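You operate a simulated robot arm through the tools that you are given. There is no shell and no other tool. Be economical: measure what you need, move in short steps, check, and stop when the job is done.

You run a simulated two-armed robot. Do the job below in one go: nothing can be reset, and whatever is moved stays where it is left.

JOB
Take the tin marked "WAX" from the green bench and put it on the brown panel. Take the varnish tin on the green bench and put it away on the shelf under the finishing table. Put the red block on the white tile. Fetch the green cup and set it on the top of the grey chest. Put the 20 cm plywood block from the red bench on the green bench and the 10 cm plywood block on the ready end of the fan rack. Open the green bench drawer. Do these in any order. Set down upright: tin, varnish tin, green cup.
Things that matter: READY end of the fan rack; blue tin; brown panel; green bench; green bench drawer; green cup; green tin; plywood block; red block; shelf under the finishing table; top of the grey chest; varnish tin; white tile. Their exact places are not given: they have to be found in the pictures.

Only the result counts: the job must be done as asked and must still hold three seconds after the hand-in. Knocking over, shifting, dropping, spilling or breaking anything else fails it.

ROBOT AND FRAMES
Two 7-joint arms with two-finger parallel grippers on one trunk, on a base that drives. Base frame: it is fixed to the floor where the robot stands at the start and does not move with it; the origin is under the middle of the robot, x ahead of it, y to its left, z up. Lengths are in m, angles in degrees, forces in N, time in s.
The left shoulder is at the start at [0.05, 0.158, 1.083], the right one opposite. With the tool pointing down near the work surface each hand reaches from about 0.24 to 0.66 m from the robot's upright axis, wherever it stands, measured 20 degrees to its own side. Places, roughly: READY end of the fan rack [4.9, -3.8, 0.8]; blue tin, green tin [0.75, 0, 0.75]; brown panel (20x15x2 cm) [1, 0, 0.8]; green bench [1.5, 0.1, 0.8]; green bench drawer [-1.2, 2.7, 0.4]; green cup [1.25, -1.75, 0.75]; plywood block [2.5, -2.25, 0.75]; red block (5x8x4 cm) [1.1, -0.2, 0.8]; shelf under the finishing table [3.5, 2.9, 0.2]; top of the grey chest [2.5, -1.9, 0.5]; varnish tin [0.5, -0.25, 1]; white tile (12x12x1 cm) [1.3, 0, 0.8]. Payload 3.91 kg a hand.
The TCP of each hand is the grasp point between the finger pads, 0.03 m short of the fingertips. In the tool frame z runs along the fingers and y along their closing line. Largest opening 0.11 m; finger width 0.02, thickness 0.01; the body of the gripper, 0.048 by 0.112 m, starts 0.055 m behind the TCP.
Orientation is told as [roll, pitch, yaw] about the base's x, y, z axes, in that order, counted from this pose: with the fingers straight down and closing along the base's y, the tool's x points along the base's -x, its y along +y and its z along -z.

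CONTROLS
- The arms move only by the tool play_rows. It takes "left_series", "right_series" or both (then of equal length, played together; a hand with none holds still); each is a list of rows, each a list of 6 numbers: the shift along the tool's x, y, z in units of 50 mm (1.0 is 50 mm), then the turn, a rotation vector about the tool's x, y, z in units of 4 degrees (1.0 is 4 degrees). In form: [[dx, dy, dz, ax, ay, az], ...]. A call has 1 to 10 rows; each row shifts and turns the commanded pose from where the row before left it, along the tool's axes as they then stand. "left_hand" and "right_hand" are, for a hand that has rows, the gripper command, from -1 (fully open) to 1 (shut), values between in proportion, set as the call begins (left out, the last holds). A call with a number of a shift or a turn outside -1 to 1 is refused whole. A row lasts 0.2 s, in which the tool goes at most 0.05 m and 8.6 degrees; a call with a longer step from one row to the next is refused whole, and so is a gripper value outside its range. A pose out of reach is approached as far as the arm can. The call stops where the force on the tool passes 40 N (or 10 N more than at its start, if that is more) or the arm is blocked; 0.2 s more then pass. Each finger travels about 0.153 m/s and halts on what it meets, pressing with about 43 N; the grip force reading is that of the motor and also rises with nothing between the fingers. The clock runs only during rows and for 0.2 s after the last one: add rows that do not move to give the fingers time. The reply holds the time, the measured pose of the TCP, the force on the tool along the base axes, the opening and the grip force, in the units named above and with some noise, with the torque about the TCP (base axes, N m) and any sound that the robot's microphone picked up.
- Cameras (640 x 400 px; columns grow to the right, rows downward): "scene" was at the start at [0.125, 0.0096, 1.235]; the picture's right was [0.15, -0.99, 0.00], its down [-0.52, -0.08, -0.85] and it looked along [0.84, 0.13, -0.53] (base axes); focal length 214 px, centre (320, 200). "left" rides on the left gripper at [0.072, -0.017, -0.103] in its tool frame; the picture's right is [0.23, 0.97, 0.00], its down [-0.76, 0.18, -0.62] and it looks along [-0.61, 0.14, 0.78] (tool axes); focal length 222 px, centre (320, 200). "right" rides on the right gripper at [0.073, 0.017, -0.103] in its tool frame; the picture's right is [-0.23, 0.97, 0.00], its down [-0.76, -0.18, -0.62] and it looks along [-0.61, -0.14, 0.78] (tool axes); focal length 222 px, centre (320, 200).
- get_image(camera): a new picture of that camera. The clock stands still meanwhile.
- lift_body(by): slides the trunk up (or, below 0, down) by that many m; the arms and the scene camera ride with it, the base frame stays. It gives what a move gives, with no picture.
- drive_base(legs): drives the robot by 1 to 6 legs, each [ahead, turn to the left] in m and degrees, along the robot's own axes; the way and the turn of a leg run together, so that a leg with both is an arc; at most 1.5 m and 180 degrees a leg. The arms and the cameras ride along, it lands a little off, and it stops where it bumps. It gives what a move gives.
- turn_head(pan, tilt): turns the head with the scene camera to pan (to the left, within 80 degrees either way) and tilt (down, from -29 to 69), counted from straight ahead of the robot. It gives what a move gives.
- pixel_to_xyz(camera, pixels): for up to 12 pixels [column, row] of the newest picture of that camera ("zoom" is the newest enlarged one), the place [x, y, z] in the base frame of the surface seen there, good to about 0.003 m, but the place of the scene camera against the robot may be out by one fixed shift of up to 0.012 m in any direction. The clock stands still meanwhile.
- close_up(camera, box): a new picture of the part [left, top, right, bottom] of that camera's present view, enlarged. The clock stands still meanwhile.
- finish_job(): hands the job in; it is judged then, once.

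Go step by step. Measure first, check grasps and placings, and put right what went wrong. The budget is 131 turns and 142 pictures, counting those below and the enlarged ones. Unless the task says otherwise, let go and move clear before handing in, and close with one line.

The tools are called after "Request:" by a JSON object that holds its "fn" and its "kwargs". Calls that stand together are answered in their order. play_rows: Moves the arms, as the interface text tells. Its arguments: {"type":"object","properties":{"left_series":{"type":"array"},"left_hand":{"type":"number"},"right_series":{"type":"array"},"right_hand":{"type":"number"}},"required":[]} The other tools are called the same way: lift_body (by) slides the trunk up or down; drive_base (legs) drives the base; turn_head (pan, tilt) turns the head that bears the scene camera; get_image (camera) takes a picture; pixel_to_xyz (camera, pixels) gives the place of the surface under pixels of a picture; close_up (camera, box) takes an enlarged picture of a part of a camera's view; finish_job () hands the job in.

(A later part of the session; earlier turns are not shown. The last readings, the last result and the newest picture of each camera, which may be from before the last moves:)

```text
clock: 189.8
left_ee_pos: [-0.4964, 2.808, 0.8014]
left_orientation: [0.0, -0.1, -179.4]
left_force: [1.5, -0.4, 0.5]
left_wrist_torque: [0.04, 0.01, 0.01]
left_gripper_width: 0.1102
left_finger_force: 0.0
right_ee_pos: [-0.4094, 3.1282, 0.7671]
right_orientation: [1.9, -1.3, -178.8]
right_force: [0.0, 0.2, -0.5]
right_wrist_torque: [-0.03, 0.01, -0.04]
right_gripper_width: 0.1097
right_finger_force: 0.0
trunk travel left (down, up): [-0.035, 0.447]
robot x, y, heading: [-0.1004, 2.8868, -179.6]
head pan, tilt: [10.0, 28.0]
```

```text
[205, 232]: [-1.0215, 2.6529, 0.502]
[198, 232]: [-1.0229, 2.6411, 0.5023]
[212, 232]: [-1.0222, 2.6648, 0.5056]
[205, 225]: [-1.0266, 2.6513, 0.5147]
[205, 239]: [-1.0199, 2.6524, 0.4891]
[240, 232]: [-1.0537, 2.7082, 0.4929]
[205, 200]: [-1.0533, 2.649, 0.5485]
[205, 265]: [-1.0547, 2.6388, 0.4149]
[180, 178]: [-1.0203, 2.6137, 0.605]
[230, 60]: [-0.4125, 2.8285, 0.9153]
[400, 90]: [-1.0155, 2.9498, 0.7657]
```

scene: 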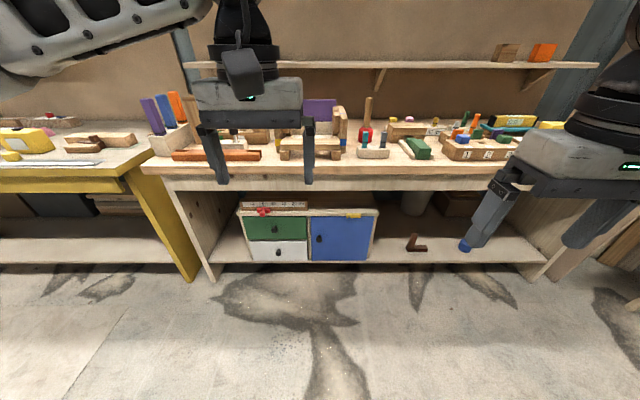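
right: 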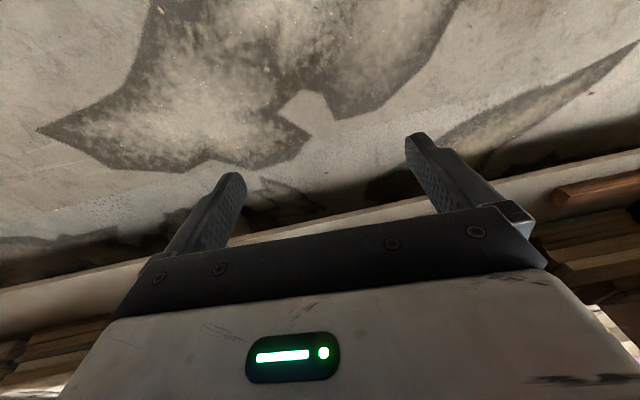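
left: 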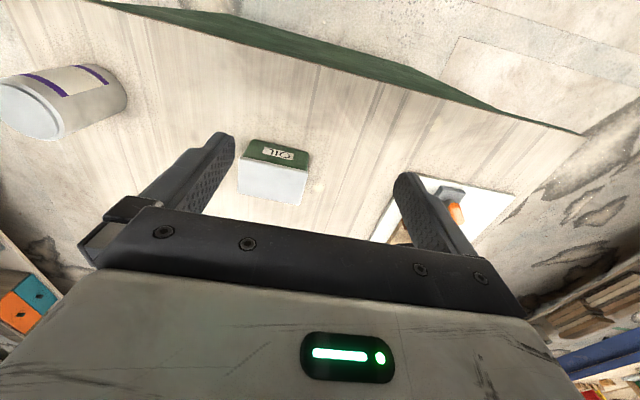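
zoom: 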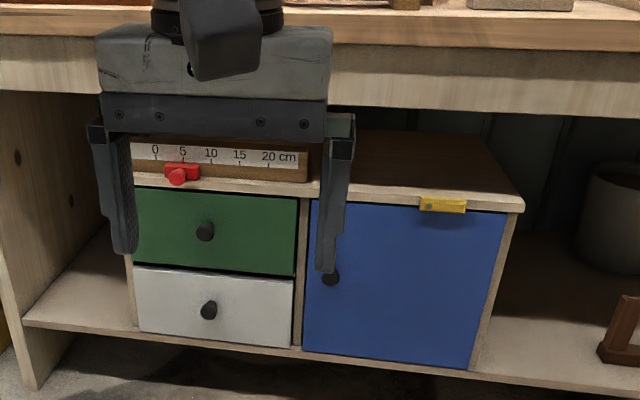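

Knob centre (-1.035,2.653,0.502), 25 mm wide. I tilt the left hand forward and bring it low, with an inward yaw to avoid the limit.

Request:
{"fn": "play_rows", "kwargs": {"left_series": [[-0.4, 0.31, 0.2, 0, -1, 0], [-0.38, 0.31, 0.22, 0, -1, 0], [-0.37, 0.31, 0.25, 0, -1, 0], [-0.35, 0.31, 0.28, 0, -1, 0], [-0.33, 0.31, 0.3, 0, -1, 0], [-0.31, 0.31, 0.32, 0, -1, 0], [-0.28, 0.31, 0.345, 0, -1, 0], [-0.25, 0.31, 0.36, 0, -1, 0], [-0.23, 0.31, 0.38, 0, -1, 0], [-0.2, 0.31, 0.4, 0, -1, 0]], "left_hand": 0}}

Request:
{"fn": "play_rows", "kwargs": {"left_series": [[0, 0, 0, 0, -1, 0], [0, 0, 0, 0, -1, 0], [0, 0, 0, 0, -1, 0], [0, 0, 0, 0, -1, 0], [0, 0, 0, 0, -1, 0], [0, 0, 0, 0.87, 0, 0.5], [0, 0, 0, 0.87, 0, 0.5], [0, 0, 0, 0.87, 0, 0.5], [0, 0, 0, 0.87, 0, 0.5], [0, 0, 0, 0.87, 0, 0.5]]}}

```text
clock: 192.0
left_ee_pos: [-0.6952, 2.6509, 0.7025]
left_orientation: [0.1, -40.1, -179.6]
left_force: [1.1, 0.5, 0.5]
left_wrist_torque: [-0.01, 0.02, 0.0]
left_gripper_width: 0.0548
left_finger_force: 0.1
right_ee_pos: [-0.41, 3.128, 0.7669]
right_orientation: [1.9, -1.3, -178.9]
right_force: [0.1, -0.6, -0.1]
right_wrist_torque: [0.0, 0.01, 0.01]
right_gripper_width: 0.1099
right_finger_force: 0.2
trunk travel left (down, up): [-0.035, 0.447]
robot x, y, heading: [-0.1002, 2.8867, -179.7]
head pan, tilt: [10.0, 28.0]
```

```text
clock: 194.2
left_ee_pos: [-0.6941, 2.6508, 0.702]
left_orientation: [-0.2, -60.0, 160.4]
left_force: [0.3, 0.4, 0.3]
left_wrist_torque: [0.03, 0.0, -0.01]
left_gripper_width: 0.0549
left_finger_force: 0.0
right_ee_pos: [-0.4105, 3.1274, 0.7667]
right_orientation: [1.9, -1.3, -178.8]
right_force: [0.0, -0.4, -0.6]
right_wrist_torque: [-0.02, -0.01, 0.0]
right_gripper_width: 0.11
right_finger_force: 0.0
trunk travel left (down, up): [-0.035, 0.447]
robot x, y, heading: [-0.1028, 2.8868, -179.8]
head pan, tilt: [10.0, 28.0]
```

Pose reached. Lower the hand to knob height at this distance, then look through the wrist camera.

Request:
{"fn": "play_rows", "kwargs": {"left_series": [[0.66, 0, 0.38, 0, 0, 0], [0.66, 0, 0.38, 0, 0, 0], [0.66, 0, 0.38, 0, 0, 0], [0.66, 0, 0.38, 0, 0, 0], [0.66, 0, 0.38, 0, 0, 0]]}}

Request:
{"fn": "get_image", "kwargs": {"camera": "left"}}

Request:
{"fn": "get_image", "kwargs": {"camera": "scene"}}

```text
clock: 195.4
left_ee_pos: [-0.6951, 2.6514, 0.5121]
left_orientation: [0.0, -60.1, 160.4]
left_force: [0.0, -0.4, 0.8]
left_wrist_torque: [0.01, -0.01, -0.05]
left_gripper_width: 0.0552
left_finger_force: 0.0
right_ee_pos: [-0.4098, 3.1279, 0.7671]
right_orientation: [1.9, -1.3, -178.8]
right_force: [0.4, -0.1, 0.1]
right_wrist_torque: [-0.01, 0.0, 0.01]
right_gripper_width: 0.1103
right_finger_force: 0.0
trunk travel left (down, up): [-0.035, 0.447]
robot x, y, heading: [-0.0999, 2.8866, -179.8]
head pan, tilt: [10.0, 28.0]
```

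```text
94 pictures are left
```

left: 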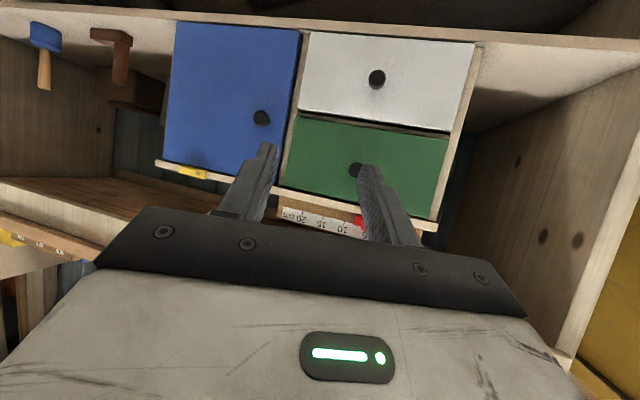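

```text
93 pictures are left
```

scene: 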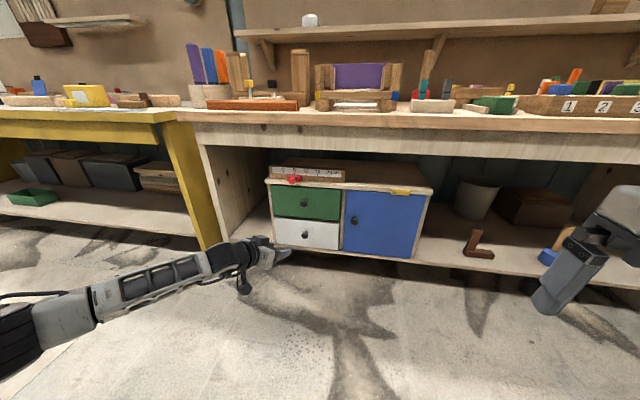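

Request:
{"fn": "pixel_to_xyz", "kwargs": {"camera": "left", "pixels": [[354, 169], [350, 169], [354, 163], [330, 150], [400, 150], [377, 79], [261, 118]]}}

Request:
{"fn": "drive_base", "kwargs": {"legs": [[0.24, 0]]}}

Request:
{"fn": "get_image", "kwargs": {"camera": "left"}}

```text
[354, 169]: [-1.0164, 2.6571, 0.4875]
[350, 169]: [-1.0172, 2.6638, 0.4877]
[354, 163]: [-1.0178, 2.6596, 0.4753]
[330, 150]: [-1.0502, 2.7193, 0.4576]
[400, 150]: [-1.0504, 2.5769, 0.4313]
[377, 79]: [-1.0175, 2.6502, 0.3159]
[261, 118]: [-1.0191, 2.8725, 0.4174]
```

```text
clock: 197.2
left_ee_pos: [-0.9365, 2.6495, 0.5119]
left_orientation: [0.0, -60.0, 160.4]
left_force: [0.4, 0.5, 1.0]
left_wrist_torque: [0.0, 0.05, -0.01]
left_gripper_width: 0.0548
left_finger_force: 0.1
right_ee_pos: [-0.6513, 3.1273, 0.7673]
right_orientation: [1.9, -1.2, -178.8]
right_force: [-0.3, -0.5, -0.4]
right_wrist_torque: [-0.01, 0.04, -0.02]
right_gripper_width: 0.1099
right_finger_force: 0.0
trunk travel left (down, up): [-0.035, 0.447]
robot x, y, heading: [-0.3401, 2.8871, -179.7]
head pan, tilt: [10.0, 28.0]
```

```text
92 pictures are left
```

left: 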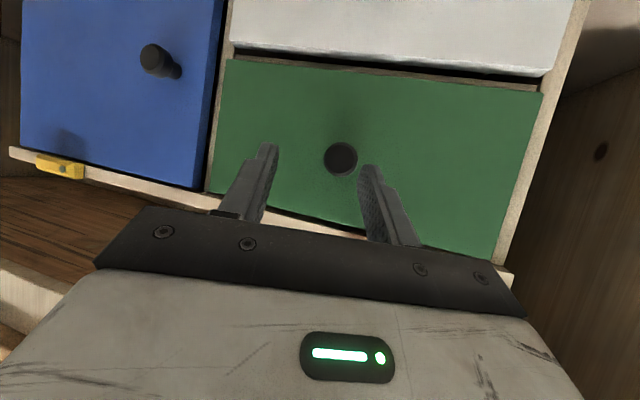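

The knob is at (340,158) near the fingers; I measure it with the wrist camera.

Request:
{"fn": "pixel_to_xyz", "kwargs": {"camera": "left", "pixels": [[341, 158], [325, 158], [356, 158], [341, 144], [341, 172], [400, 160], [300, 120]]}}

```text
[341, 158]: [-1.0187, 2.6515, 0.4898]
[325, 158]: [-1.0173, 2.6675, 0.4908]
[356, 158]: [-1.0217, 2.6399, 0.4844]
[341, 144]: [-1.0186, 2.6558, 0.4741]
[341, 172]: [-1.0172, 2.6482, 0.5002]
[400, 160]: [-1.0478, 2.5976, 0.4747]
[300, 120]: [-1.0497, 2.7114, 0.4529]
```

Knob centre is (-1.033,2.6535,0.487). I align sideways, advance, and close.

Request:
{"fn": "play_rows", "kwargs": {"left_series": [[0, 0.57, 0, 0, 0, 0], [-0.165, 0, 0.485, 0, 0, 0], [-0.165, 0, 0.485, 0, 0, 0], [-0.165, 0, 0.485, 0, 0, 0]]}}

Request:
{"fn": "play_rows", "kwargs": {"left_series": [[0, 0, 0, 0, 0, 0], [0, 0, 0, 0, 0, 0], [0, 0, 0, 0, 0, 0]], "left_hand": 1}}

Request:
{"fn": "get_image", "kwargs": {"camera": "left"}}

```text
clock: 198.2
left_ee_pos: [-1.0078, 2.6443, 0.4991]
left_orientation: [-0.1, -60.0, 160.7]
left_force: [18.8, 0.4, 7.9]
left_wrist_torque: [-0.18, 0.15, 0.45]
left_gripper_width: 0.0517
left_finger_force: 0.1
right_ee_pos: [-0.6512, 3.1276, 0.7671]
right_orientation: [1.9, -1.4, -178.7]
right_force: [-0.4, -0.2, -0.3]
right_wrist_torque: [-0.02, -0.02, -0.02]
right_gripper_width: 0.11
right_finger_force: 0.1
trunk travel left (down, up): [-0.035, 0.447]
robot x, y, heading: [-0.3437, 2.8834, -179.9]
head pan, tilt: [10.0, 28.0]
stopped in row 4 (left hand): the force on the tool passed its limit at 73 N (the readings are from after the stop); the commanded pose is now the measured one
```

```text
clock: 199.0
left_ee_pos: [-1.0084, 2.6486, 0.4974]
left_orientation: [-0.5, -59.8, 160.8]
left_force: [17.6, 14.8, 3.0]
left_wrist_torque: [0.31, 0.19, 0.26]
left_gripper_width: 0.0347
left_finger_force: 44.9
right_ee_pos: [-0.6518, 3.128, 0.7662]
right_orientation: [1.9, -1.4, -178.8]
right_force: [1.0, 0.2, -0.6]
right_wrist_torque: [-0.01, 0.02, -0.02]
right_gripper_width: 0.1103
right_finger_force: 0.1
trunk travel left (down, up): [-0.035, 0.447]
robot x, y, heading: [-0.341, 2.8835, -179.7]
head pan, tilt: [10.0, 28.0]
```

```text
91 pictures are left
```

left: 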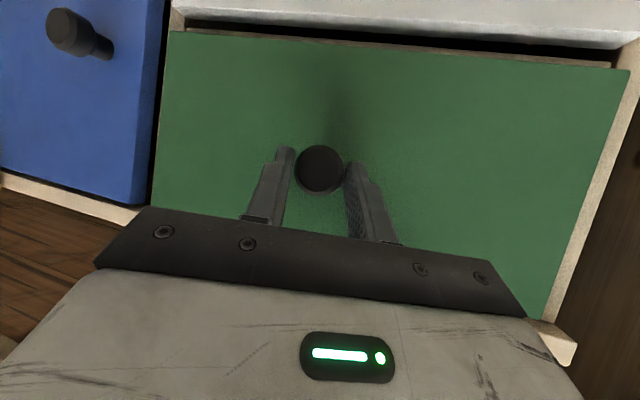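

The knob is gripped (35 mm). I pull by driving back 0.16 m.

Request:
{"fn": "drive_base", "kwargs": {"legs": [[-0.16, 0]]}}

Request:
{"fn": "get_image", "kwargs": {"camera": "left"}}

Request:
{"fn": "get_image", "kwargs": {"camera": "scene"}}

```text
clock: 200.5
left_ee_pos: [-0.8476, 2.649, 0.498]
left_orientation: [-0.5, -59.8, 160.7]
left_force: [0.2, 22.4, -1.5]
left_wrist_torque: [0.15, 0.03, 0.12]
left_gripper_width: 0.0346
left_finger_force: 44.7
right_ee_pos: [-0.4911, 3.1276, 0.7681]
right_orientation: [1.9, -1.3, -178.7]
right_force: [0.4, -0.4, -0.5]
right_wrist_torque: [0.0, -0.02, -0.04]
right_gripper_width: 0.1102
right_finger_force: 0.1
trunk travel left (down, up): [-0.035, 0.447]
robot x, y, heading: [-0.1829, 2.8886, -179.5]
head pan, tilt: [10.0, 28.0]
```

```text
90 pictures are left
```

left: 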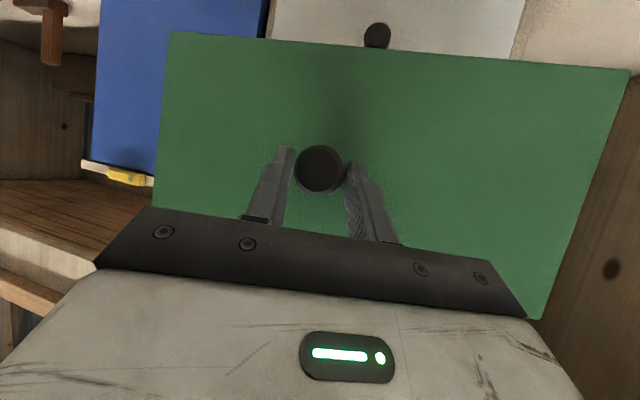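

```text
89 pictures are left
```

scene: 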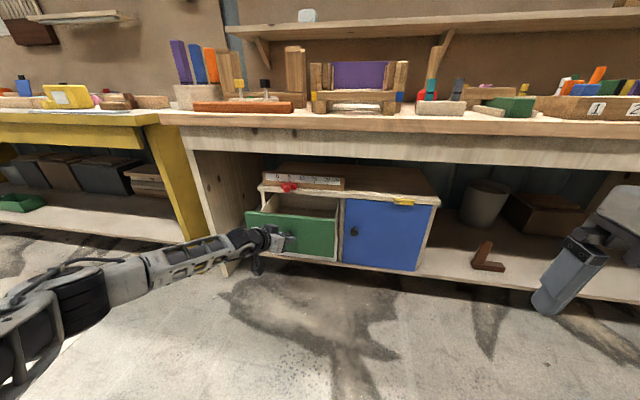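

The drawer is out about 16 cm. I pull another 5 cm to be clearly open and watch the force.

Request:
{"fn": "drive_base", "kwargs": {"legs": [[-0.05, 0]]}}

Request:
{"fn": "close_up", "kwargs": {"camera": "scene", "box": [220, 140, 450, 290]}}

```text
clock: 201.4
left_ee_pos: [-0.7977, 2.6505, 0.498]
left_orientation: [-0.6, -60.0, 160.8]
left_force: [1.2, 2.9, -0.9]
left_wrist_torque: [0.02, -0.1, 0.59]
left_gripper_width: 0.0343
left_finger_force: 45.3
right_ee_pos: [-0.4406, 3.1262, 0.7666]
right_orientation: [1.9, -1.4, -178.6]
right_force: [0.2, -0.5, -0.3]
right_wrist_torque: [0.01, 0.0, 0.02]
right_gripper_width: 0.11
right_finger_force: 0.1
trunk travel left (down, up): [-0.035, 0.447]
robot x, y, heading: [-0.1319, 2.8818, -179.7]
head pan, tilt: [10.0, 28.0]
```

```text
2.67 times, centred on (335, 215) of scene
```

zoom: 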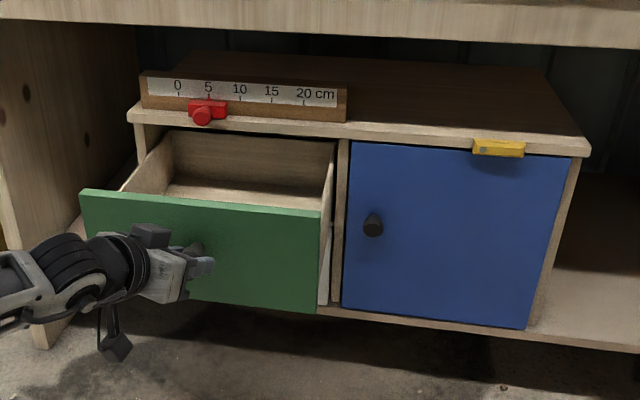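

It's well open. I verify the face position, release, and back away.

Request:
{"fn": "pixel_to_xyz", "kwargs": {"camera": "zoom", "pixels": [[280, 260], [240, 180]]}}

Request:
{"fn": "play_rows", "kwargs": {"left_series": [[0, 0, 0, 0, 0, 0], [0, 0, 0, 0, 0, 0], [0, 0, -0.3, 0, 0, 0], [0, 0, -0.6, 0, 0, 0]], "left_hand": 0}}

Request:
{"fn": "drive_base", "kwargs": {"legs": [[-0.2, 0]]}}

Request:
{"fn": "get_image", "kwargs": {"camera": "scene"}}

```text
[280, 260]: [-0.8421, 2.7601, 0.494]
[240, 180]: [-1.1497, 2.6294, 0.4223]
```

```text
clock: 202.4
left_ee_pos: [-0.7607, 2.636, 0.5228]
left_orientation: [-0.6, -59.9, 160.9]
left_force: [-0.6, 0.4, 0.0]
left_wrist_torque: [0.0, -0.04, -0.03]
left_gripper_width: 0.0548
left_finger_force: 0.1
right_ee_pos: [-0.4409, 3.1283, 0.7665]
right_orientation: [1.9, -1.3, -178.6]
right_force: [0.7, 0.1, 1.0]
right_wrist_torque: [0.01, 0.01, 0.02]
right_gripper_width: 0.1099
right_finger_force: 0.1
trunk travel left (down, up): [-0.035, 0.447]
robot x, y, heading: [-0.1322, 2.8842, -179.3]
head pan, tilt: [10.0, 28.0]
```

```text
clock: 204.0
left_ee_pos: [-0.563, 2.6373, 0.5219]
left_orientation: [-0.7, -60.0, 161.0]
left_force: [-0.1, 0.1, -0.3]
left_wrist_torque: [-0.01, 0.01, -0.03]
left_gripper_width: 0.0551
left_finger_force: 0.2
right_ee_pos: [-0.2429, 3.1286, 0.7657]
right_orientation: [1.9, -1.2, -178.7]
right_force: [0.4, -0.5, 0.9]
right_wrist_torque: [0.0, 0.0, -0.02]
right_gripper_width: 0.1098
right_finger_force: 0.2
trunk travel left (down, up): [-0.035, 0.447]
robot x, y, heading: [0.0666, 2.8858, -179.7]
head pan, tilt: [10.0, 28.0]
```

```text
87 pictures are left
```

scene: 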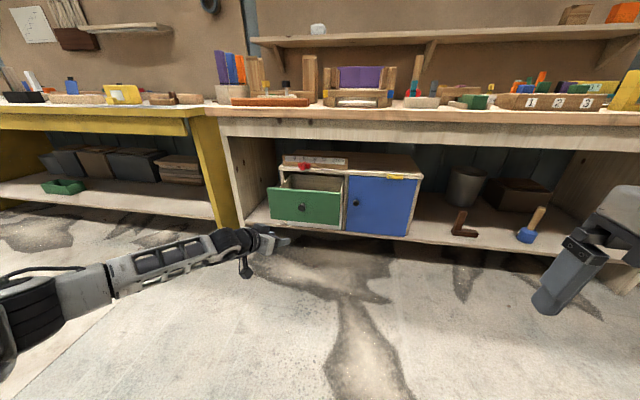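

Drawer open, hand free. I restore the left arm and raise the trunk for bench-height work.

Request:
{"fn": "play_rows", "kwargs": {"left_series": [[-0.66, 0, -0.38, 0, 0, 0], [-0.66, 0, -0.38, 0, 0, 0], [-0.66, 0, -0.38, 0, 0, 0], [-0.66, 0, -0.38, 0, 0, 0], [-0.66, 0, -0.38, 0, 0, 0], [0, 0, 0, -0.87, 0, -0.5], [0, 0, 0, -0.87, 0, -0.5], [0, 0, 0, -0.87, 0, -0.5], [0, 0, 0, -0.87, 0, -0.5], [0, 0, 0, -0.87, 0, -0.5]], "left_hand": -1}}

Request:
{"fn": "play_rows", "kwargs": {"left_series": [[0, 0, -0.2, 0, 1, 0], [0, 0, -0.2, 0, 1, 0], [0, 0, -0.2, 0, 1, 0], [0, 0, -0.2, 0, 1, 0], [0, 0, -0.2, 0, 1, 0], [0.2, -0.3, -0.4, 0, 1, 0], [0.23, -0.3, -0.38, 0, 1, 0], [0.25, -0.3, -0.36, 0, 1, 0], [0.28, -0.3, -0.345, 0, 1, 0], [0.31, -0.3, -0.32, 0, 1, 0]]}}

Request:
{"fn": "play_rows", "kwargs": {"left_series": [[0.33, -0.3, -0.3, 0, 1, 0], [0.35, -0.3, -0.28, 0, 1, 0], [0.37, -0.3, -0.25, 0, 1, 0], [0.38, -0.3, -0.22, 0, 1, 0], [0.4, -0.3, -0.2, 0, 1, 0]]}}

Request:
{"fn": "lift_body", "kwargs": {"by": 0.3}}

```text
clock: 206.2
left_ee_pos: [-0.5629, 2.6375, 0.7128]
left_orientation: [-0.5, -59.8, -179.1]
left_force: [-0.1, 0.0, -1.1]
left_wrist_torque: [-0.02, 0.01, -0.02]
left_gripper_width: 0.11
left_finger_force: 0.0
right_ee_pos: [-0.2424, 3.1289, 0.7669]
right_orientation: [1.9, -1.2, -178.7]
right_force: [0.6, 0.2, 0.0]
right_wrist_torque: [-0.03, -0.01, -0.01]
right_gripper_width: 0.1099
right_finger_force: 0.1
trunk travel left (down, up): [-0.035, 0.447]
robot x, y, heading: [0.0677, 2.888, -179.7]
head pan, tilt: [10.0, 28.0]
```

```text
clock: 208.4
left_ee_pos: [-0.4232, 2.7137, 0.7879]
left_orientation: [-0.3, -19.7, -179.6]
left_force: [-0.8, 0.9, -0.4]
left_wrist_torque: [0.01, 0.0, 0.03]
left_gripper_width: 0.1098
left_finger_force: 0.0
right_ee_pos: [-0.2428, 3.1287, 0.7663]
right_orientation: [1.8, -1.3, -178.7]
right_force: [-0.8, -0.1, -0.1]
right_wrist_torque: [-0.01, 0.0, 0.0]
right_gripper_width: 0.11
right_finger_force: 0.0
trunk travel left (down, up): [-0.035, 0.447]
robot x, y, heading: [0.0664, 2.8845, -179.7]
head pan, tilt: [10.0, 28.0]
```

```text
clock: 209.6
left_ee_pos: [-0.3206, 2.7885, 0.8303]
left_orientation: [-0.2, 0.3, -179.6]
left_force: [-0.9, -1.0, 0.0]
left_wrist_torque: [0.04, 0.01, -0.02]
left_gripper_width: 0.1101
left_finger_force: 0.0
right_ee_pos: [-0.2421, 3.1294, 0.766]
right_orientation: [1.9, -1.3, -178.6]
right_force: [0.2, 0.1, 0.3]
right_wrist_torque: [0.01, -0.03, -0.06]
right_gripper_width: 0.11
right_finger_force: 0.0
trunk travel left (down, up): [-0.035, 0.447]
robot x, y, heading: [0.0668, 2.8875, -179.4]
head pan, tilt: [10.0, 28.0]
```

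```text
clock: 212.6
left_ee_pos: [-0.3202, 2.788, 1.1311]
left_orientation: [-0.2, 0.3, -179.7]
left_force: [-0.6, -0.3, 0.2]
left_wrist_torque: [-0.01, -0.02, 0.0]
left_gripper_width: 0.11
left_finger_force: 0.1
right_ee_pos: [-0.2418, 3.1286, 1.0666]
right_orientation: [1.9, -1.3, -178.8]
right_force: [0.5, 1.0, 0.8]
right_wrist_torque: [-0.01, 0.01, -0.01]
right_gripper_width: 0.1101
right_finger_force: 0.1
trunk travel left (down, up): [-0.335, 0.147]
robot x, y, heading: [0.0671, 2.8893, -179.4]
head pan, tilt: [10.0, 28.0]
```

Both arms are home. Now I go around the near end of the green bench to its right side (y≈-0.72), facing it at x≈1.1.

Request:
{"fn": "drive_base", "kwargs": {"legs": [[0.36, 0], [0, 90], [1.5, 0], [1.5, 0], [0.64, 0], [0, 90]]}}

Request:
{"fn": "turn_head", "kwargs": {"pan": -10, "tilt": 25}}

Request:
{"fn": "get_image", "kwargs": {"camera": "scene"}}

```text
clock: 239.6
left_ee_pos: [-0.0194, -0.65, 1.1305]
left_orientation: [-0.3, 0.2, -3.5]
left_force: [-0.2, -0.7, 0.8]
left_wrist_torque: [0.03, -0.03, -0.03]
left_gripper_width: 0.1099
left_finger_force: 0.0
right_ee_pos: [-0.1208, -0.9851, 1.0675]
right_orientation: [1.9, -1.3, -2.6]
right_force: [0.9, 0.1, -0.2]
right_wrist_torque: [0.01, -0.02, -0.01]
right_gripper_width: 0.1103
right_finger_force: 0.1
trunk travel left (down, up): [-0.335, 0.147]
robot x, y, heading: [-0.4167, -0.7237, -3.5]
head pan, tilt: [10.0, 28.0]
```

```text
clock: 240.4
left_ee_pos: [-0.0186, -0.6507, 1.1304]
left_orientation: [-0.2, 0.3, -3.7]
left_force: [0.2, -0.7, -0.3]
left_wrist_torque: [0.0, 0.04, 0.04]
left_gripper_width: 0.1098
left_finger_force: 0.1
right_ee_pos: [-0.1203, -0.9862, 1.067]
right_orientation: [1.9, -1.3, -2.5]
right_force: [0.2, -0.2, -0.8]
right_wrist_torque: [0.01, -0.01, -0.03]
right_gripper_width: 0.11
right_finger_force: 0.1
trunk travel left (down, up): [-0.335, 0.147]
robot x, y, heading: [-0.4163, -0.7182, -3.5]
head pan, tilt: [-10.0, 25.0]
```

```text
86 pictures are left
```

scene: 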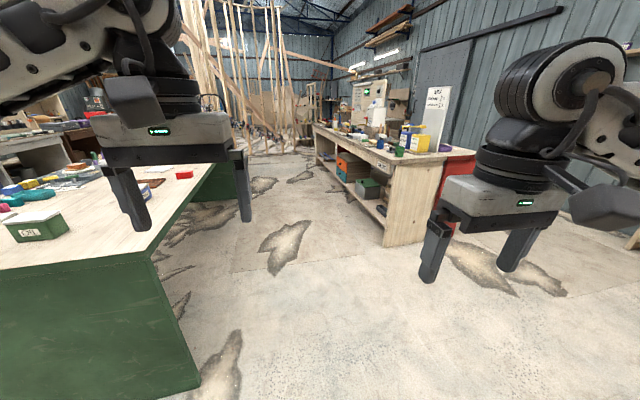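

The aisle is free and the right-hand bench shows a green cup near (399,150). I drive to x≈1.1 and face the green bench.

Request:
{"fn": "drive_base", "kwargs": {"legs": [[1.5, 3.5], [0, 90], [0.06, 0]]}}

Request:
{"fn": "turn_head", "kwargs": {"pan": 0, "tilt": 45}}

Request:
{"fn": "get_image", "kwargs": {"camera": "scene"}}

```text
clock: 252.2
left_ee_pos: [0.9933, -0.3346, 1.1308]
left_orientation: [-0.2, 0.2, 89.3]
left_force: [-0.1, -0.5, -0.1]
left_wrist_torque: [0.01, -0.01, -0.02]
left_gripper_width: 0.1103
left_finger_force: 0.0
right_ee_pos: [1.3331, -0.4193, 1.0664]
right_orientation: [2.0, -1.2, 90.2]
right_force: [0.8, 0.6, -0.5]
right_wrist_torque: [-0.01, 0.02, 0.0]
right_gripper_width: 0.1099
right_finger_force: 0.0
trunk travel left (down, up): [-0.335, 0.147]
robot x, y, heading: [1.0891, -0.7245, 89.4]
head pan, tilt: [-10.0, 25.0]
```

```text
clock: 253.1
left_ee_pos: [0.9938, -0.3354, 1.1311]
left_orientation: [-0.2, 0.2, 89.3]
left_force: [-0.3, -0.9, 0.4]
left_wrist_torque: [-0.01, -0.05, 0.0]
left_gripper_width: 0.1098
left_finger_force: 0.0
right_ee_pos: [1.3337, -0.4202, 1.0663]
right_orientation: [1.8, -1.3, 90.3]
right_force: [-0.2, -0.3, 0.1]
right_wrist_torque: [0.02, 0.04, 0.0]
right_gripper_width: 0.11
right_finger_force: 0.0
trunk travel left (down, up): [-0.335, 0.147]
robot x, y, heading: [1.0887, -0.7248, 89.5]
head pan, tilt: [0.0, 45.0]
```

```text
85 pictures are left
```

scene: 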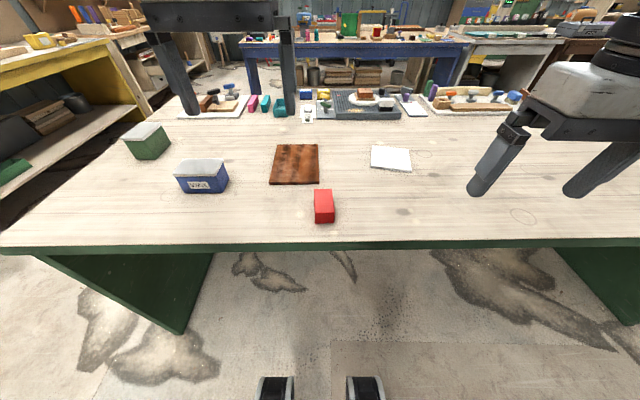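

The blue tin carries a WAX label at (200,185). I go 5 cm closer and measure all four items.

Request:
{"fn": "drive_base", "kwargs": {"legs": [[0.05, 0]]}}

Request:
{"fn": "get_image", "kwargs": {"camera": "scene"}}

Request:
{"fn": "close_up", "kwargs": {"camera": "scene", "box": [160, 120, 430, 250]}}

```text
clock: 254.0
left_ee_pos: [0.9964, -0.2868, 1.1304]
left_orientation: [-0.3, 0.2, 89.2]
left_force: [-0.2, -0.2, 0.3]
left_wrist_torque: [-0.04, -0.04, 0.03]
left_gripper_width: 0.1099
left_finger_force: 0.0
right_ee_pos: [1.3344, -0.3711, 1.0653]
right_orientation: [1.9, -1.2, 90.3]
right_force: [-0.8, 0.3, -0.8]
right_wrist_torque: [0.0, 0.01, 0.04]
right_gripper_width: 0.1099
right_finger_force: 0.1
trunk travel left (down, up): [-0.335, 0.147]
robot x, y, heading: [1.087, -0.6783, 89.3]
head pan, tilt: [0.0, 45.0]
```

```text
84 pictures are left
```

scene: 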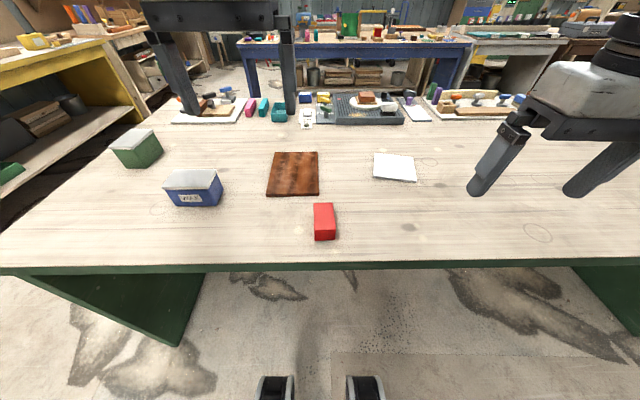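

```text
2.37 times, centred on (295, 185) of scene
```

zoom: 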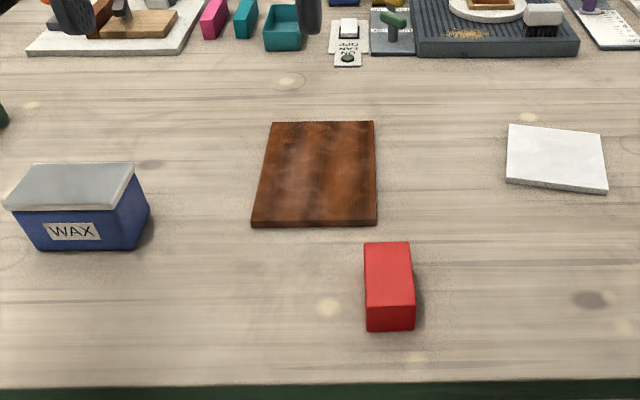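

Request:
{"fn": "pixel_to_xyz", "kwargs": {"camera": "zoom", "pixels": [[10, 202], [105, 208], [133, 166], [38, 166], [267, 124], [373, 124], [375, 222], [254, 222], [512, 127], [602, 134], [605, 188], [508, 182]]}}

Request:
{"fn": "pixel_to_xyz", "kwargs": {"camera": "zoom", "pixels": [[367, 246], [409, 246], [413, 302], [368, 304], [390, 328], [320, 280], [60, 245], [75, 190]]}}

```text
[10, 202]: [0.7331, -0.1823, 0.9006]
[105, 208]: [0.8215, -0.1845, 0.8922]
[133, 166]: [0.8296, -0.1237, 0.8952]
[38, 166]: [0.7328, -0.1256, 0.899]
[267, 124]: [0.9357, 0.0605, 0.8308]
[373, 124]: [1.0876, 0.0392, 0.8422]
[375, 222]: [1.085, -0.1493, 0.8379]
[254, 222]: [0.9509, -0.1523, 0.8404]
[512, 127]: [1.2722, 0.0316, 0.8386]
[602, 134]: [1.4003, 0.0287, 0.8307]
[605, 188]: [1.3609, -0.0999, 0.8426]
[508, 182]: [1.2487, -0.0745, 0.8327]
```

```text
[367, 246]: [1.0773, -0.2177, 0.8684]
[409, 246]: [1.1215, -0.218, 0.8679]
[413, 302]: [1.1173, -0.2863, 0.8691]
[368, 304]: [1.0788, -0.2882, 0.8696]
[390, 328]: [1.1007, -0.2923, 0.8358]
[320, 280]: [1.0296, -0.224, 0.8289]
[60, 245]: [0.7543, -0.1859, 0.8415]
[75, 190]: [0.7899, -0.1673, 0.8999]
```

Blue tin centre ≈(0.78,-0.154), 10×6 cm, label WAX; red block ≈(1.10,-0.253); panel centre ≈(1.015,-0.055); tile ≈(1.315,-0.03). I bring the right hand above the red block and the left hand above the tin.

Request:
{"fn": "play_rows", "kwargs": {"left_series": [[-0.44, 0.72, 0.2, 0, 0, 0], [-0.44, 0.72, 0.2, 0, 0, 0], [-0.44, 0.72, 0.2, 0, 0, 0], [-0.44, 0.72, 0.2, 0, 0, 0], [-0.44, 0.72, 0.2, 0, 0, 0], [-0.44, 0.72, 0.2, 0, 0, 0]], "right_series": [[-0.39, 0.78, 0.28, 0.47, 0.32, 0], [-0.39, 0.78, 0.28, 0, 0, 0], [-0.39, 0.78, 0.28, 0, 0, 0], [-0.39, 0.78, 0.28, 0, 0, 0], [-0.39, 0.78, 0.28, 0, 0, 0], [-0.39, 0.78, 0.28, 0, 0, 0]]}}

Request:
{"fn": "get_image", "kwargs": {"camera": "right"}}

Request:
{"fn": "get_image", "kwargs": {"camera": "left"}}

```text
clock: 255.4
left_ee_pos: [0.7806, -0.1511, 1.069]
left_orientation: [-0.3, 0.3, 89.2]
left_force: [0.3, 0.0, -0.1]
left_wrist_torque: [0.01, -0.01, -0.03]
left_gripper_width: 0.1101
left_finger_force: 0.2
right_ee_pos: [1.0978, -0.2561, 0.9849]
right_orientation: [0.0, 0.0, 90.3]
right_force: [0.1, -0.6, -0.1]
right_wrist_torque: [-0.01, -0.02, -0.02]
right_gripper_width: 0.11
right_finger_force: 0.0
trunk travel left (down, up): [-0.335, 0.147]
robot x, y, heading: [1.0861, -0.6795, 89.0]
head pan, tilt: [0.0, 45.0]
```

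```text
82 pictures are left
```

right: 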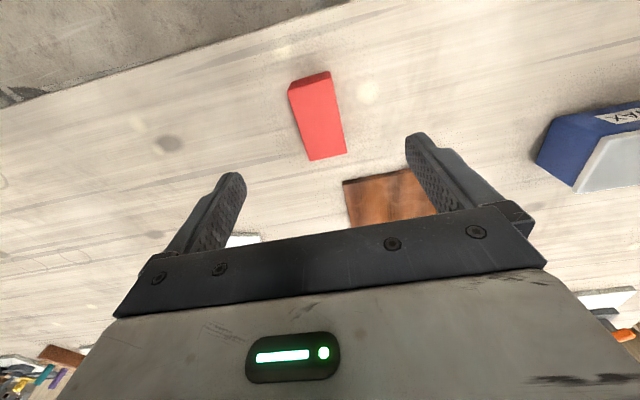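

```text
81 pictures are left
```

left: 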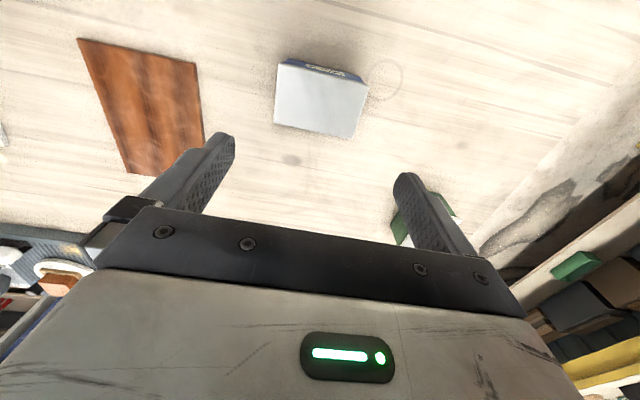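

Request:
{"fn": "pixel_to_xyz", "kwargs": {"camera": "right", "pixels": [[290, 92], [328, 78], [345, 150], [310, 158], [318, 118], [400, 200], [345, 185], [300, 74]]}}

Request:
{"fn": "pixel_to_xyz", "kwargs": {"camera": "left", "pixels": [[284, 65], [366, 82], [353, 135], [276, 120], [320, 100], [240, 120], [82, 42], [195, 65], [128, 172], [160, 110]]}}

```text
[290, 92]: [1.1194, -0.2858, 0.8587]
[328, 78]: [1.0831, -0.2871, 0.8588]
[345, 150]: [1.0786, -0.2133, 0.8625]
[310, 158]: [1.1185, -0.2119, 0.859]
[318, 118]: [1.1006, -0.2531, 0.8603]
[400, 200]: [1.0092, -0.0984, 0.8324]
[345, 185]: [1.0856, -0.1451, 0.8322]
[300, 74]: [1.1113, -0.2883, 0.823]
```

```text
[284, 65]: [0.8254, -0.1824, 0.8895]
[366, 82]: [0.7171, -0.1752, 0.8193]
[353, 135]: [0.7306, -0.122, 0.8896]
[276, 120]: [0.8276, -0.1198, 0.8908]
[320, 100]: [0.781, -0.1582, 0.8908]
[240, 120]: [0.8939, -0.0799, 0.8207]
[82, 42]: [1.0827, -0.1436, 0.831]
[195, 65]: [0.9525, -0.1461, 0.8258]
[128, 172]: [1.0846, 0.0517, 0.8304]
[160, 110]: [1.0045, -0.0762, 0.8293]
```

The wrist cameras give bench z≈0.822, red centre (1.0995,-0.2495), tin centre (0.778,-0.152). I descend on the red block while the left hand turns to grip the tin across its short side.

Request:
{"fn": "play_rows", "kwargs": {"left_series": [[0, 0, 0, 0, 0, 1], [0, 0, 0, 0, 0, 1], [0, 0, 0, 0, 0, 1], [0, 0, 0, 0, 0, 1], [0, 0, 0, 0, 0, 1], [0, 0, 0, 0, 0, 1], [0, 0, 0, 0, 0, 1], [0, 0, 0, 0, 0, 1], [0, 0, 0, 0, 0, 1], [0, 0, 0, 0, 0, 1]], "right_series": [[-0.06, 0, 0.6, 0, 0, 0], [-0.06, 0, 0.6, 0, 0, 0], [0, -0.02, 0.6, 0, 0, 0], [0, 0, 0.5, 0, 0, 0], [0, 0, 0.26, 0, 0, 0], [0, 0, 0, 0, 0, 0], [0, 0, 0, 0, 0, 0], [0, 0, 0, 0, 0, 0], [0, 0, 0, 0, 0, 0], [0, 0, 0, 0, 0, 0]]}}

Request:
{"fn": "play_rows", "kwargs": {"left_series": [[0, 0, 0, 0, 0, 1], [0, 0, 0, 0, 0, 1], [0, 0, 0, 0, 0, 1], [0, 0, 0, 0, 0, 1], [0, 0, 0, 0, 0, 1], [0, 0, 0, 0, 0, 1], [0, 0, 0, 0, 0, 1], [0, 0, 0, 0, 0, 1], [0, 0, 0, 0, 0, 1], [0, 0, 0, 0, 0, 1]], "right_series": [[0, 0, 0, 0, 0, 0], [0, 0, 0, 0, 0, 0], [0, 0, 0, 0, 0, 0], [0, 0, 0, 0, 0, 0], [0, 0, 0, 0, 0, 0], [0, 0, -0.4, 0, 0, 0], [0, 0, -0.4, 0, 0, 0], [0, 0, -0.4, 0, 0, 0], [0, 0, -0.4, 0, 0, 0], [0, 0, 0, 0, 0, 0]], "right_hand": 1}}

Request:
{"fn": "get_image", "kwargs": {"camera": "right"}}

Request:
{"fn": "get_image", "kwargs": {"camera": "left"}}

```text
clock: 257.6
left_ee_pos: [0.8426, -0.2201, 1.059]
left_orientation: [-0.4, -0.1, 49.3]
left_force: [0.3, 0.5, 0.6]
left_wrist_torque: [-0.01, -0.03, -0.01]
left_gripper_width: 0.1099
left_finger_force: 0.1
left hand out of reach, approached as far as the arm can: row 5, 6, 7, 8, 9, 10
right_ee_pos: [1.1005, -0.2482, 0.8565]
right_orientation: [0.0, 0.0, 90.2]
right_force: [0.0, 0.8, -0.2]
right_wrist_torque: [0.01, 0.0, 0.0]
right_gripper_width: 0.1102
right_finger_force: 0.1
trunk travel left (down, up): [-0.335, 0.147]
robot x, y, heading: [1.0841, -0.6731, 89.3]
head pan, tilt: [0.0, 45.0]
```

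```text
clock: 259.8
left_ee_pos: [0.9537, -0.3525, 1.0459]
left_orientation: [-0.1, -0.2, 9.4]
left_force: [0.1, -0.5, -0.7]
left_wrist_torque: [0.02, 0.02, 0.0]
left_gripper_width: 0.1101
left_finger_force: 0.1
left hand out of reach, approached as far as the arm can: row 1, 2, 3, 4, 5, 6, 7, 8, 9, 10
right_ee_pos: [1.1007, -0.2505, 0.9374]
right_orientation: [0.0, 0.0, 90.1]
right_force: [-0.5, -0.3, -0.6]
right_wrist_torque: [-0.01, -0.04, -0.01]
right_gripper_width: 0.0444
right_finger_force: 43.1
trunk travel left (down, up): [-0.335, 0.147]
robot x, y, heading: [1.0889, -0.6744, 89.3]
head pan, tilt: [0.0, 45.0]
```

```text
80 pictures are left
```

right: 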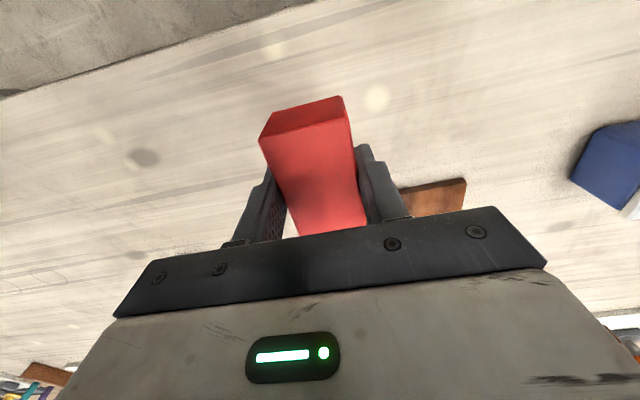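

```text
79 pictures are left
```

left: 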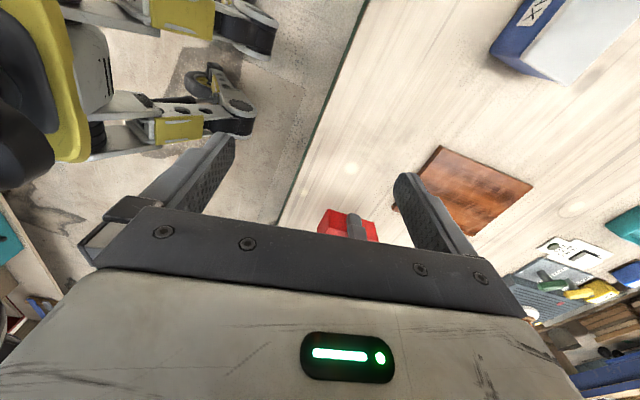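

The red block is held (44 mm). The left hand's inward turn hits its limit, so I turn it back outward while the right hand carries the block toward the tile.

Request:
{"fn": "play_rows", "kwargs": {"left_series": [[0, 0, 0, 0, 0, -1], [0, 0, 0, 0, 0, -1], [0, 0, 0, 0, 0, -1], [0, 0, 0, 0, 0, -1], [0, 0, 0, 0, 0, -1], [0, 0, 0, 0, 0, -1], [0, 0, 0, 0, 0, -1], [0, 0, 0, 0, 0, -1], [0, 0, 0, 0, 0, -1], [0, 0, 0, 0, 0, -1]], "right_series": [[-0.55, -0.54, 0, 0, 0, 0], [-0.55, -0.54, 0, 0, 0, 0], [-0.55, -0.54, 0, 0, 0, 0], [-0.55, -0.54, 0, 0, 0, 0], [-0.55, -0.54, 0, 0, 0, 0], [-0.55, -0.54, 0, 0, 0, 0], [0, 0, 0, 0, 0, 0], [0, 0, 0, 0, 0, 0], [0, 0, 0, 0, 0, 0], [0, 0, 0, 0, 0, 0]]}}

Request:
{"fn": "play_rows", "kwargs": {"left_series": [[0, 0, 0, 0, 0, -1], [0, 0, 0, 0, 0, -1], [0, 0, 0, 0, 0, -1], [0, 0, 0, 0, 0, -1], [0, 0, 0, 0, 0, -1], [0, 0, 0, 0, 0, -1], [0, 0, 0, 0, 0, -1], [0, 0, 0, 0, 0, -1], [0, 0, 0, 0, 0, -1], [0, 0, 0, 0, 0, -1]]}}

Request:
{"fn": "get_image", "kwargs": {"camera": "right"}}

Request:
{"fn": "get_image", "kwargs": {"camera": "scene"}}

```text
clock: 262.0
left_ee_pos: [0.9541, -0.3501, 1.0455]
left_orientation: [-0.3, 0.1, 49.4]
left_force: [0.0, -0.2, 0.5]
left_wrist_torque: [0.01, -0.03, -0.03]
left_gripper_width: 0.1103
left_finger_force: 0.0
right_ee_pos: [1.2608, -0.0846, 0.9365]
right_orientation: [0.0, -0.1, 90.2]
right_force: [0.4, -0.9, -1.1]
right_wrist_torque: [-0.01, -0.03, 0.0]
right_gripper_width: 0.0444
right_finger_force: 43.3
trunk travel left (down, up): [-0.335, 0.147]
robot x, y, heading: [1.0873, -0.6784, 89.4]
head pan, tilt: [0.0, 45.0]
```

```text
clock: 264.2
left_ee_pos: [0.9541, -0.3505, 1.0467]
left_orientation: [-0.2, 0.2, 89.2]
left_force: [-0.7, -0.4, 0.1]
left_wrist_torque: [0.0, 0.0, -0.02]
left_gripper_width: 0.1102
left_finger_force: 0.0
right_ee_pos: [1.261, -0.0855, 0.9369]
right_orientation: [-0.1, 0.0, 90.2]
right_force: [-0.2, -0.7, -0.7]
right_wrist_torque: [0.01, -0.01, -0.01]
right_gripper_width: 0.0443
right_finger_force: 42.8
trunk travel left (down, up): [-0.335, 0.147]
robot x, y, heading: [1.0842, -0.677, 89.4]
head pan, tilt: [0.0, 45.0]
```

```text
78 pictures are left
```

right: 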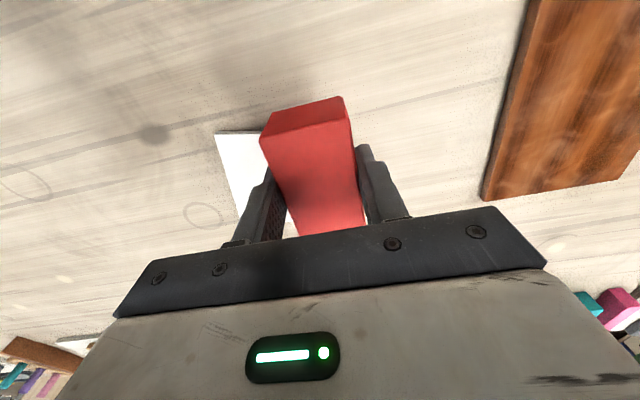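

```text
77 pictures are left
```

scene: 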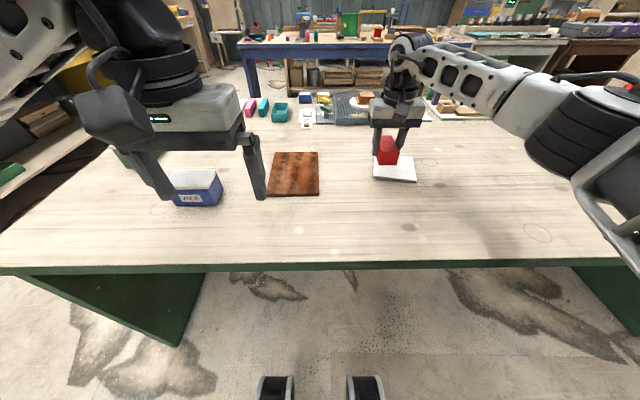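

Request:
{"fn": "close_up", "kwargs": {"camera": "scene", "box": [340, 130, 450, 200]}}

Request:
{"fn": "pixel_to_xyz", "kwargs": {"camera": "right", "pixels": [[217, 136], [255, 135], [235, 180], [290, 225], [222, 160], [150, 130]]}}

```text
5.71 times, centred on (395, 165) of scene
```

zoom: 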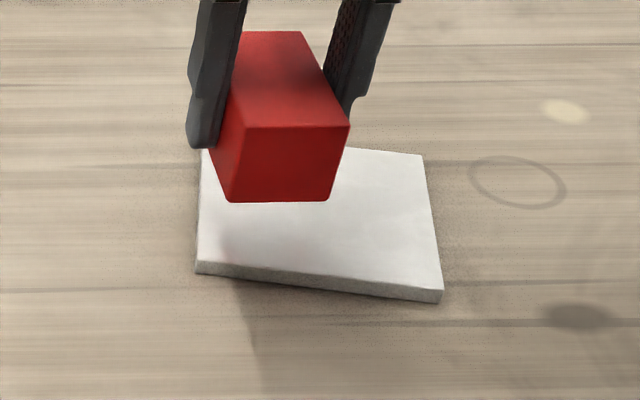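

```text
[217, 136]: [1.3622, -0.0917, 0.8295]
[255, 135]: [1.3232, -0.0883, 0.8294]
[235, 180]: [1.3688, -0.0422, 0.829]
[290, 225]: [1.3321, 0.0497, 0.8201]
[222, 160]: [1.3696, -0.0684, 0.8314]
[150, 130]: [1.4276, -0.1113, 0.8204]
```

Tile centre ≈(1.318,-0.023), top z≈0.83. It's a little far, so I drive 6 cm closer (the bench is open below) and re-aim.

Request:
{"fn": "drive_base", "kwargs": {"legs": [[0.06, 0]]}}

Request:
{"fn": "play_rows", "kwargs": {"right_series": [[0, -0.57, 0.3, 0, 0, 0.8], [0, -0.57, 0.3, 0, 0, 0.8], [0, 0, 0.2, 0, 0, 0]]}}

```text
clock: 265.1
left_ee_pos: [0.954, -0.2912, 1.0452]
left_orientation: [-0.2, 0.2, 89.2]
left_force: [0.8, 0.0, 0.0]
left_wrist_torque: [-0.02, -0.03, 0.0]
left_gripper_width: 0.11
left_finger_force: 0.0
right_ee_pos: [1.2632, -0.0265, 0.9369]
right_orientation: [0.1, 0.0, 90.3]
right_force: [1.5, 0.7, -0.8]
right_wrist_torque: [-0.01, 0.04, 0.01]
right_gripper_width: 0.0444
right_finger_force: 43.5
trunk travel left (down, up): [-0.335, 0.147]
robot x, y, heading: [1.0901, -0.6186, 88.9]
head pan, tilt: [0.0, 45.0]
```

```text
clock: 265.9
left_ee_pos: [0.9553, -0.2902, 1.0465]
left_orientation: [-0.1, 0.2, 89.1]
left_force: [0.1, 0.8, 0.6]
left_wrist_torque: [-0.01, 0.01, 0.01]
left_gripper_width: 0.11
left_finger_force: 0.1
right_ee_pos: [1.3198, -0.0272, 0.8966]
right_orientation: [0.1, 0.1, 83.8]
right_force: [-0.5, -0.8, 0.6]
right_wrist_torque: [0.0, -0.01, -0.02]
right_gripper_width: 0.0441
right_finger_force: 42.7
trunk travel left (down, up): [-0.335, 0.147]
robot x, y, heading: [1.0859, -0.615, 89.1]
head pan, tilt: [0.0, 45.0]
```

At the tile centre. Lower to contact.

Request:
{"fn": "play_rows", "kwargs": {"right_series": [[0, 0, 0.28, 0, 0, 0], [0, 0, 0.28, 0, 0, 0], [0, 0, 0.06, 0, 0, 0], [0, 0, 0.04, 0, 0, 0]]}}

Request:
{"fn": "close_up", "kwargs": {"camera": "scene", "box": [320, 110, 480, 230]}}

```text
clock: 266.9
left_ee_pos: [0.9544, -0.2911, 1.0471]
left_orientation: [-0.3, 0.1, 89.2]
left_force: [0.3, 0.2, -0.1]
left_wrist_torque: [0.01, -0.02, -0.01]
left_gripper_width: 0.1098
left_finger_force: 0.1
right_ee_pos: [1.3198, -0.0263, 0.8674]
right_orientation: [0.1, -0.2, 83.7]
right_force: [1.4, -1.9, 14.6]
right_wrist_torque: [-0.67, -0.04, 0.06]
right_gripper_width: 0.0443
right_finger_force: 43.5
trunk travel left (down, up): [-0.335, 0.147]
robot x, y, heading: [1.0874, -0.6194, 89.1]
head pan, tilt: [0.0, 45.0]
```

```text
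3.33 times, centred on (400, 170) of scene
```

zoom: 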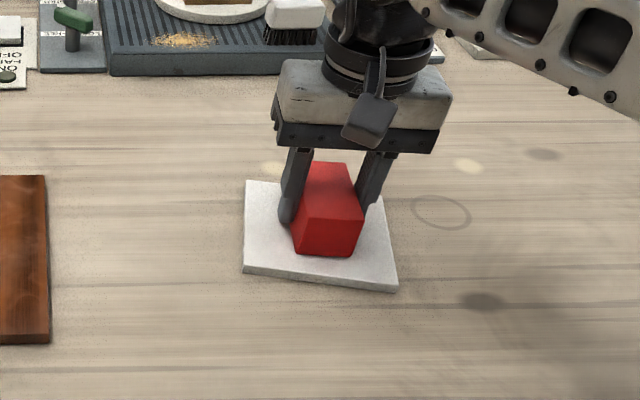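

The block rests on the tile (14 N contact). I open and rise, while the left hand tries the outward yaw.

Request:
{"fn": "play_rows", "kwargs": {"right_series": [[0, 0, 0, 0, 0, 0], [0, 0, 0, 0, 0, 0], [0, 0, 0, 0, 0, 0], [0, 0, -0.4, 0, 0, 0], [0, 0, -0.6, 0, 0, 0], [0, 0, -0.8, 0, 0, 0], [0, 0, -0.8, 0, 0, 0], [0.5, 0, -0.5, 0, 0, 0], [0.8, 0, 0, 0, 0, 0], [0.8, 0, 0, 0, 0, 0]], "right_hand": -1, "left_series": [[0, 0, 0, 0, 0, -1], [0, 0, 0, 0, 0, -1], [0, 0, 0, 0, 0, -1], [0, 0, 0, 0, 0, -1], [0, 0, 0, 0, 0, -1], [0, 0, 0, 0, 0, -1], [0, 0, 0, 0, 0, -1], [0, 0, 0, 0, 0, -1], [0, 0, 0, 0, 0, -1], [0, 0, 0, 0, 0, -1]]}}

Request:
{"fn": "play_rows", "kwargs": {"left_series": [[0, 0, 0, 0, 0, -1], [0, 0, 0, 0, 0, -1], [0, 0, 0, 0, 0, -1], [0, 0, 0, 0, 0, -1], [0, 0, 0, 0, 0, -1], [0, 0, 0, 0, 0, -1], [0, 0, 0, 0, 0, -1], [0, 0, 0, 0, 0, -1], [0, 0, 0, 0, 0, -1], [0, 0, 0, 0, 0, -1]]}}

Request:
{"fn": "get_image", "kwargs": {"camera": "scene"}}

```text
clock: 269.1
left_ee_pos: [0.9541, -0.2921, 1.046]
left_orientation: [-0.1, 0.3, 129.2]
left_force: [0.0, 0.3, 0.2]
left_wrist_torque: [0.01, -0.01, 0.01]
left_gripper_width: 0.1098
left_finger_force: 0.1
right_ee_pos: [1.3068, -0.1315, 1.0174]
right_orientation: [0.0, 0.0, 83.8]
right_force: [-0.2, -0.3, -0.1]
right_wrist_torque: [0.0, 0.01, -0.01]
right_gripper_width: 0.11
right_finger_force: 0.0
trunk travel left (down, up): [-0.335, 0.147]
robot x, y, heading: [1.0854, -0.6186, 89.2]
head pan, tilt: [0.0, 45.0]
```

```text
clock: 271.4
left_ee_pos: [0.9548, -0.2912, 1.0467]
left_orientation: [0.1, 0.3, 169.2]
left_force: [0.4, -0.4, 0.0]
left_wrist_torque: [-0.02, 0.0, -0.02]
left_gripper_width: 0.11
left_finger_force: 0.0
right_ee_pos: [1.3072, -0.1299, 1.0176]
right_orientation: [0.1, -0.1, 83.8]
right_force: [0.1, 0.3, -0.5]
right_wrist_torque: [0.04, -0.01, -0.01]
right_gripper_width: 0.11
right_finger_force: 0.1
trunk travel left (down, up): [-0.335, 0.147]
robot x, y, heading: [1.0885, -0.6199, 88.9]
head pan, tilt: [0.0, 45.0]
```

```text
74 pictures are left
```

scene: 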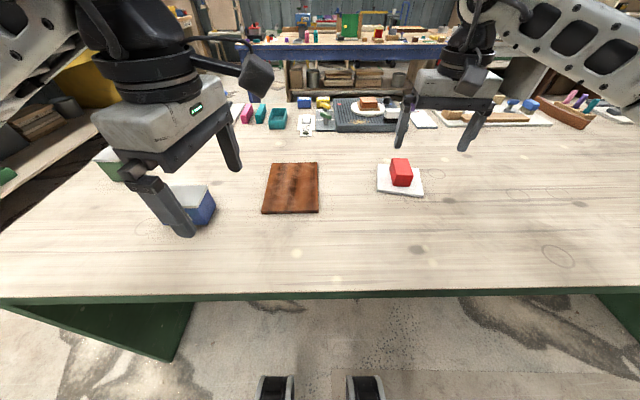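

Outward yaw works. I finish the yaw and move above the WAX tin.

Request:
{"fn": "play_rows", "kwargs": {"left_series": [[-0.71, -0.56, 0.18, 0, 0, -0.9], [-0.71, -0.56, 0.18, 0, 0, -0.9], [-0.71, -0.56, 0.18, 0, 0, -0.9], [-0.71, -0.56, 0.18, 0, 0, 0], [-0.71, -0.56, 0.18, 0, 0, 0]]}}

Request:
{"fn": "get_image", "kwargs": {"camera": "left"}}

```text
clock: 272.6
left_ee_pos: [0.7872, -0.1348, 0.9987]
left_orientation: [0.1, 0.1, 180.0]
left_force: [0.3, -0.5, 0.4]
left_wrist_torque: [-0.02, 0.02, 0.01]
left_gripper_width: 0.1099
left_finger_force: 0.1
right_ee_pos: [1.307, -0.13, 1.0186]
right_orientation: [0.0, 0.1, 83.8]
right_force: [-0.4, 0.9, -0.3]
right_wrist_torque: [0.01, 0.01, 0.03]
right_gripper_width: 0.1102
right_finger_force: 0.1
trunk travel left (down, up): [-0.335, 0.147]
robot x, y, heading: [1.0872, -0.6196, 89.2]
head pan, tilt: [0.0, 45.0]
```

```text
73 pictures are left
```

left: 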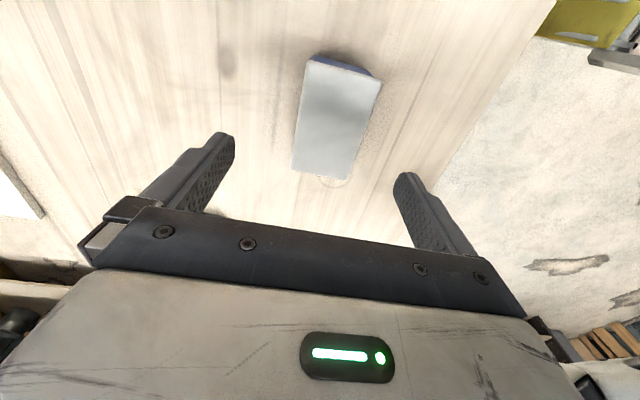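

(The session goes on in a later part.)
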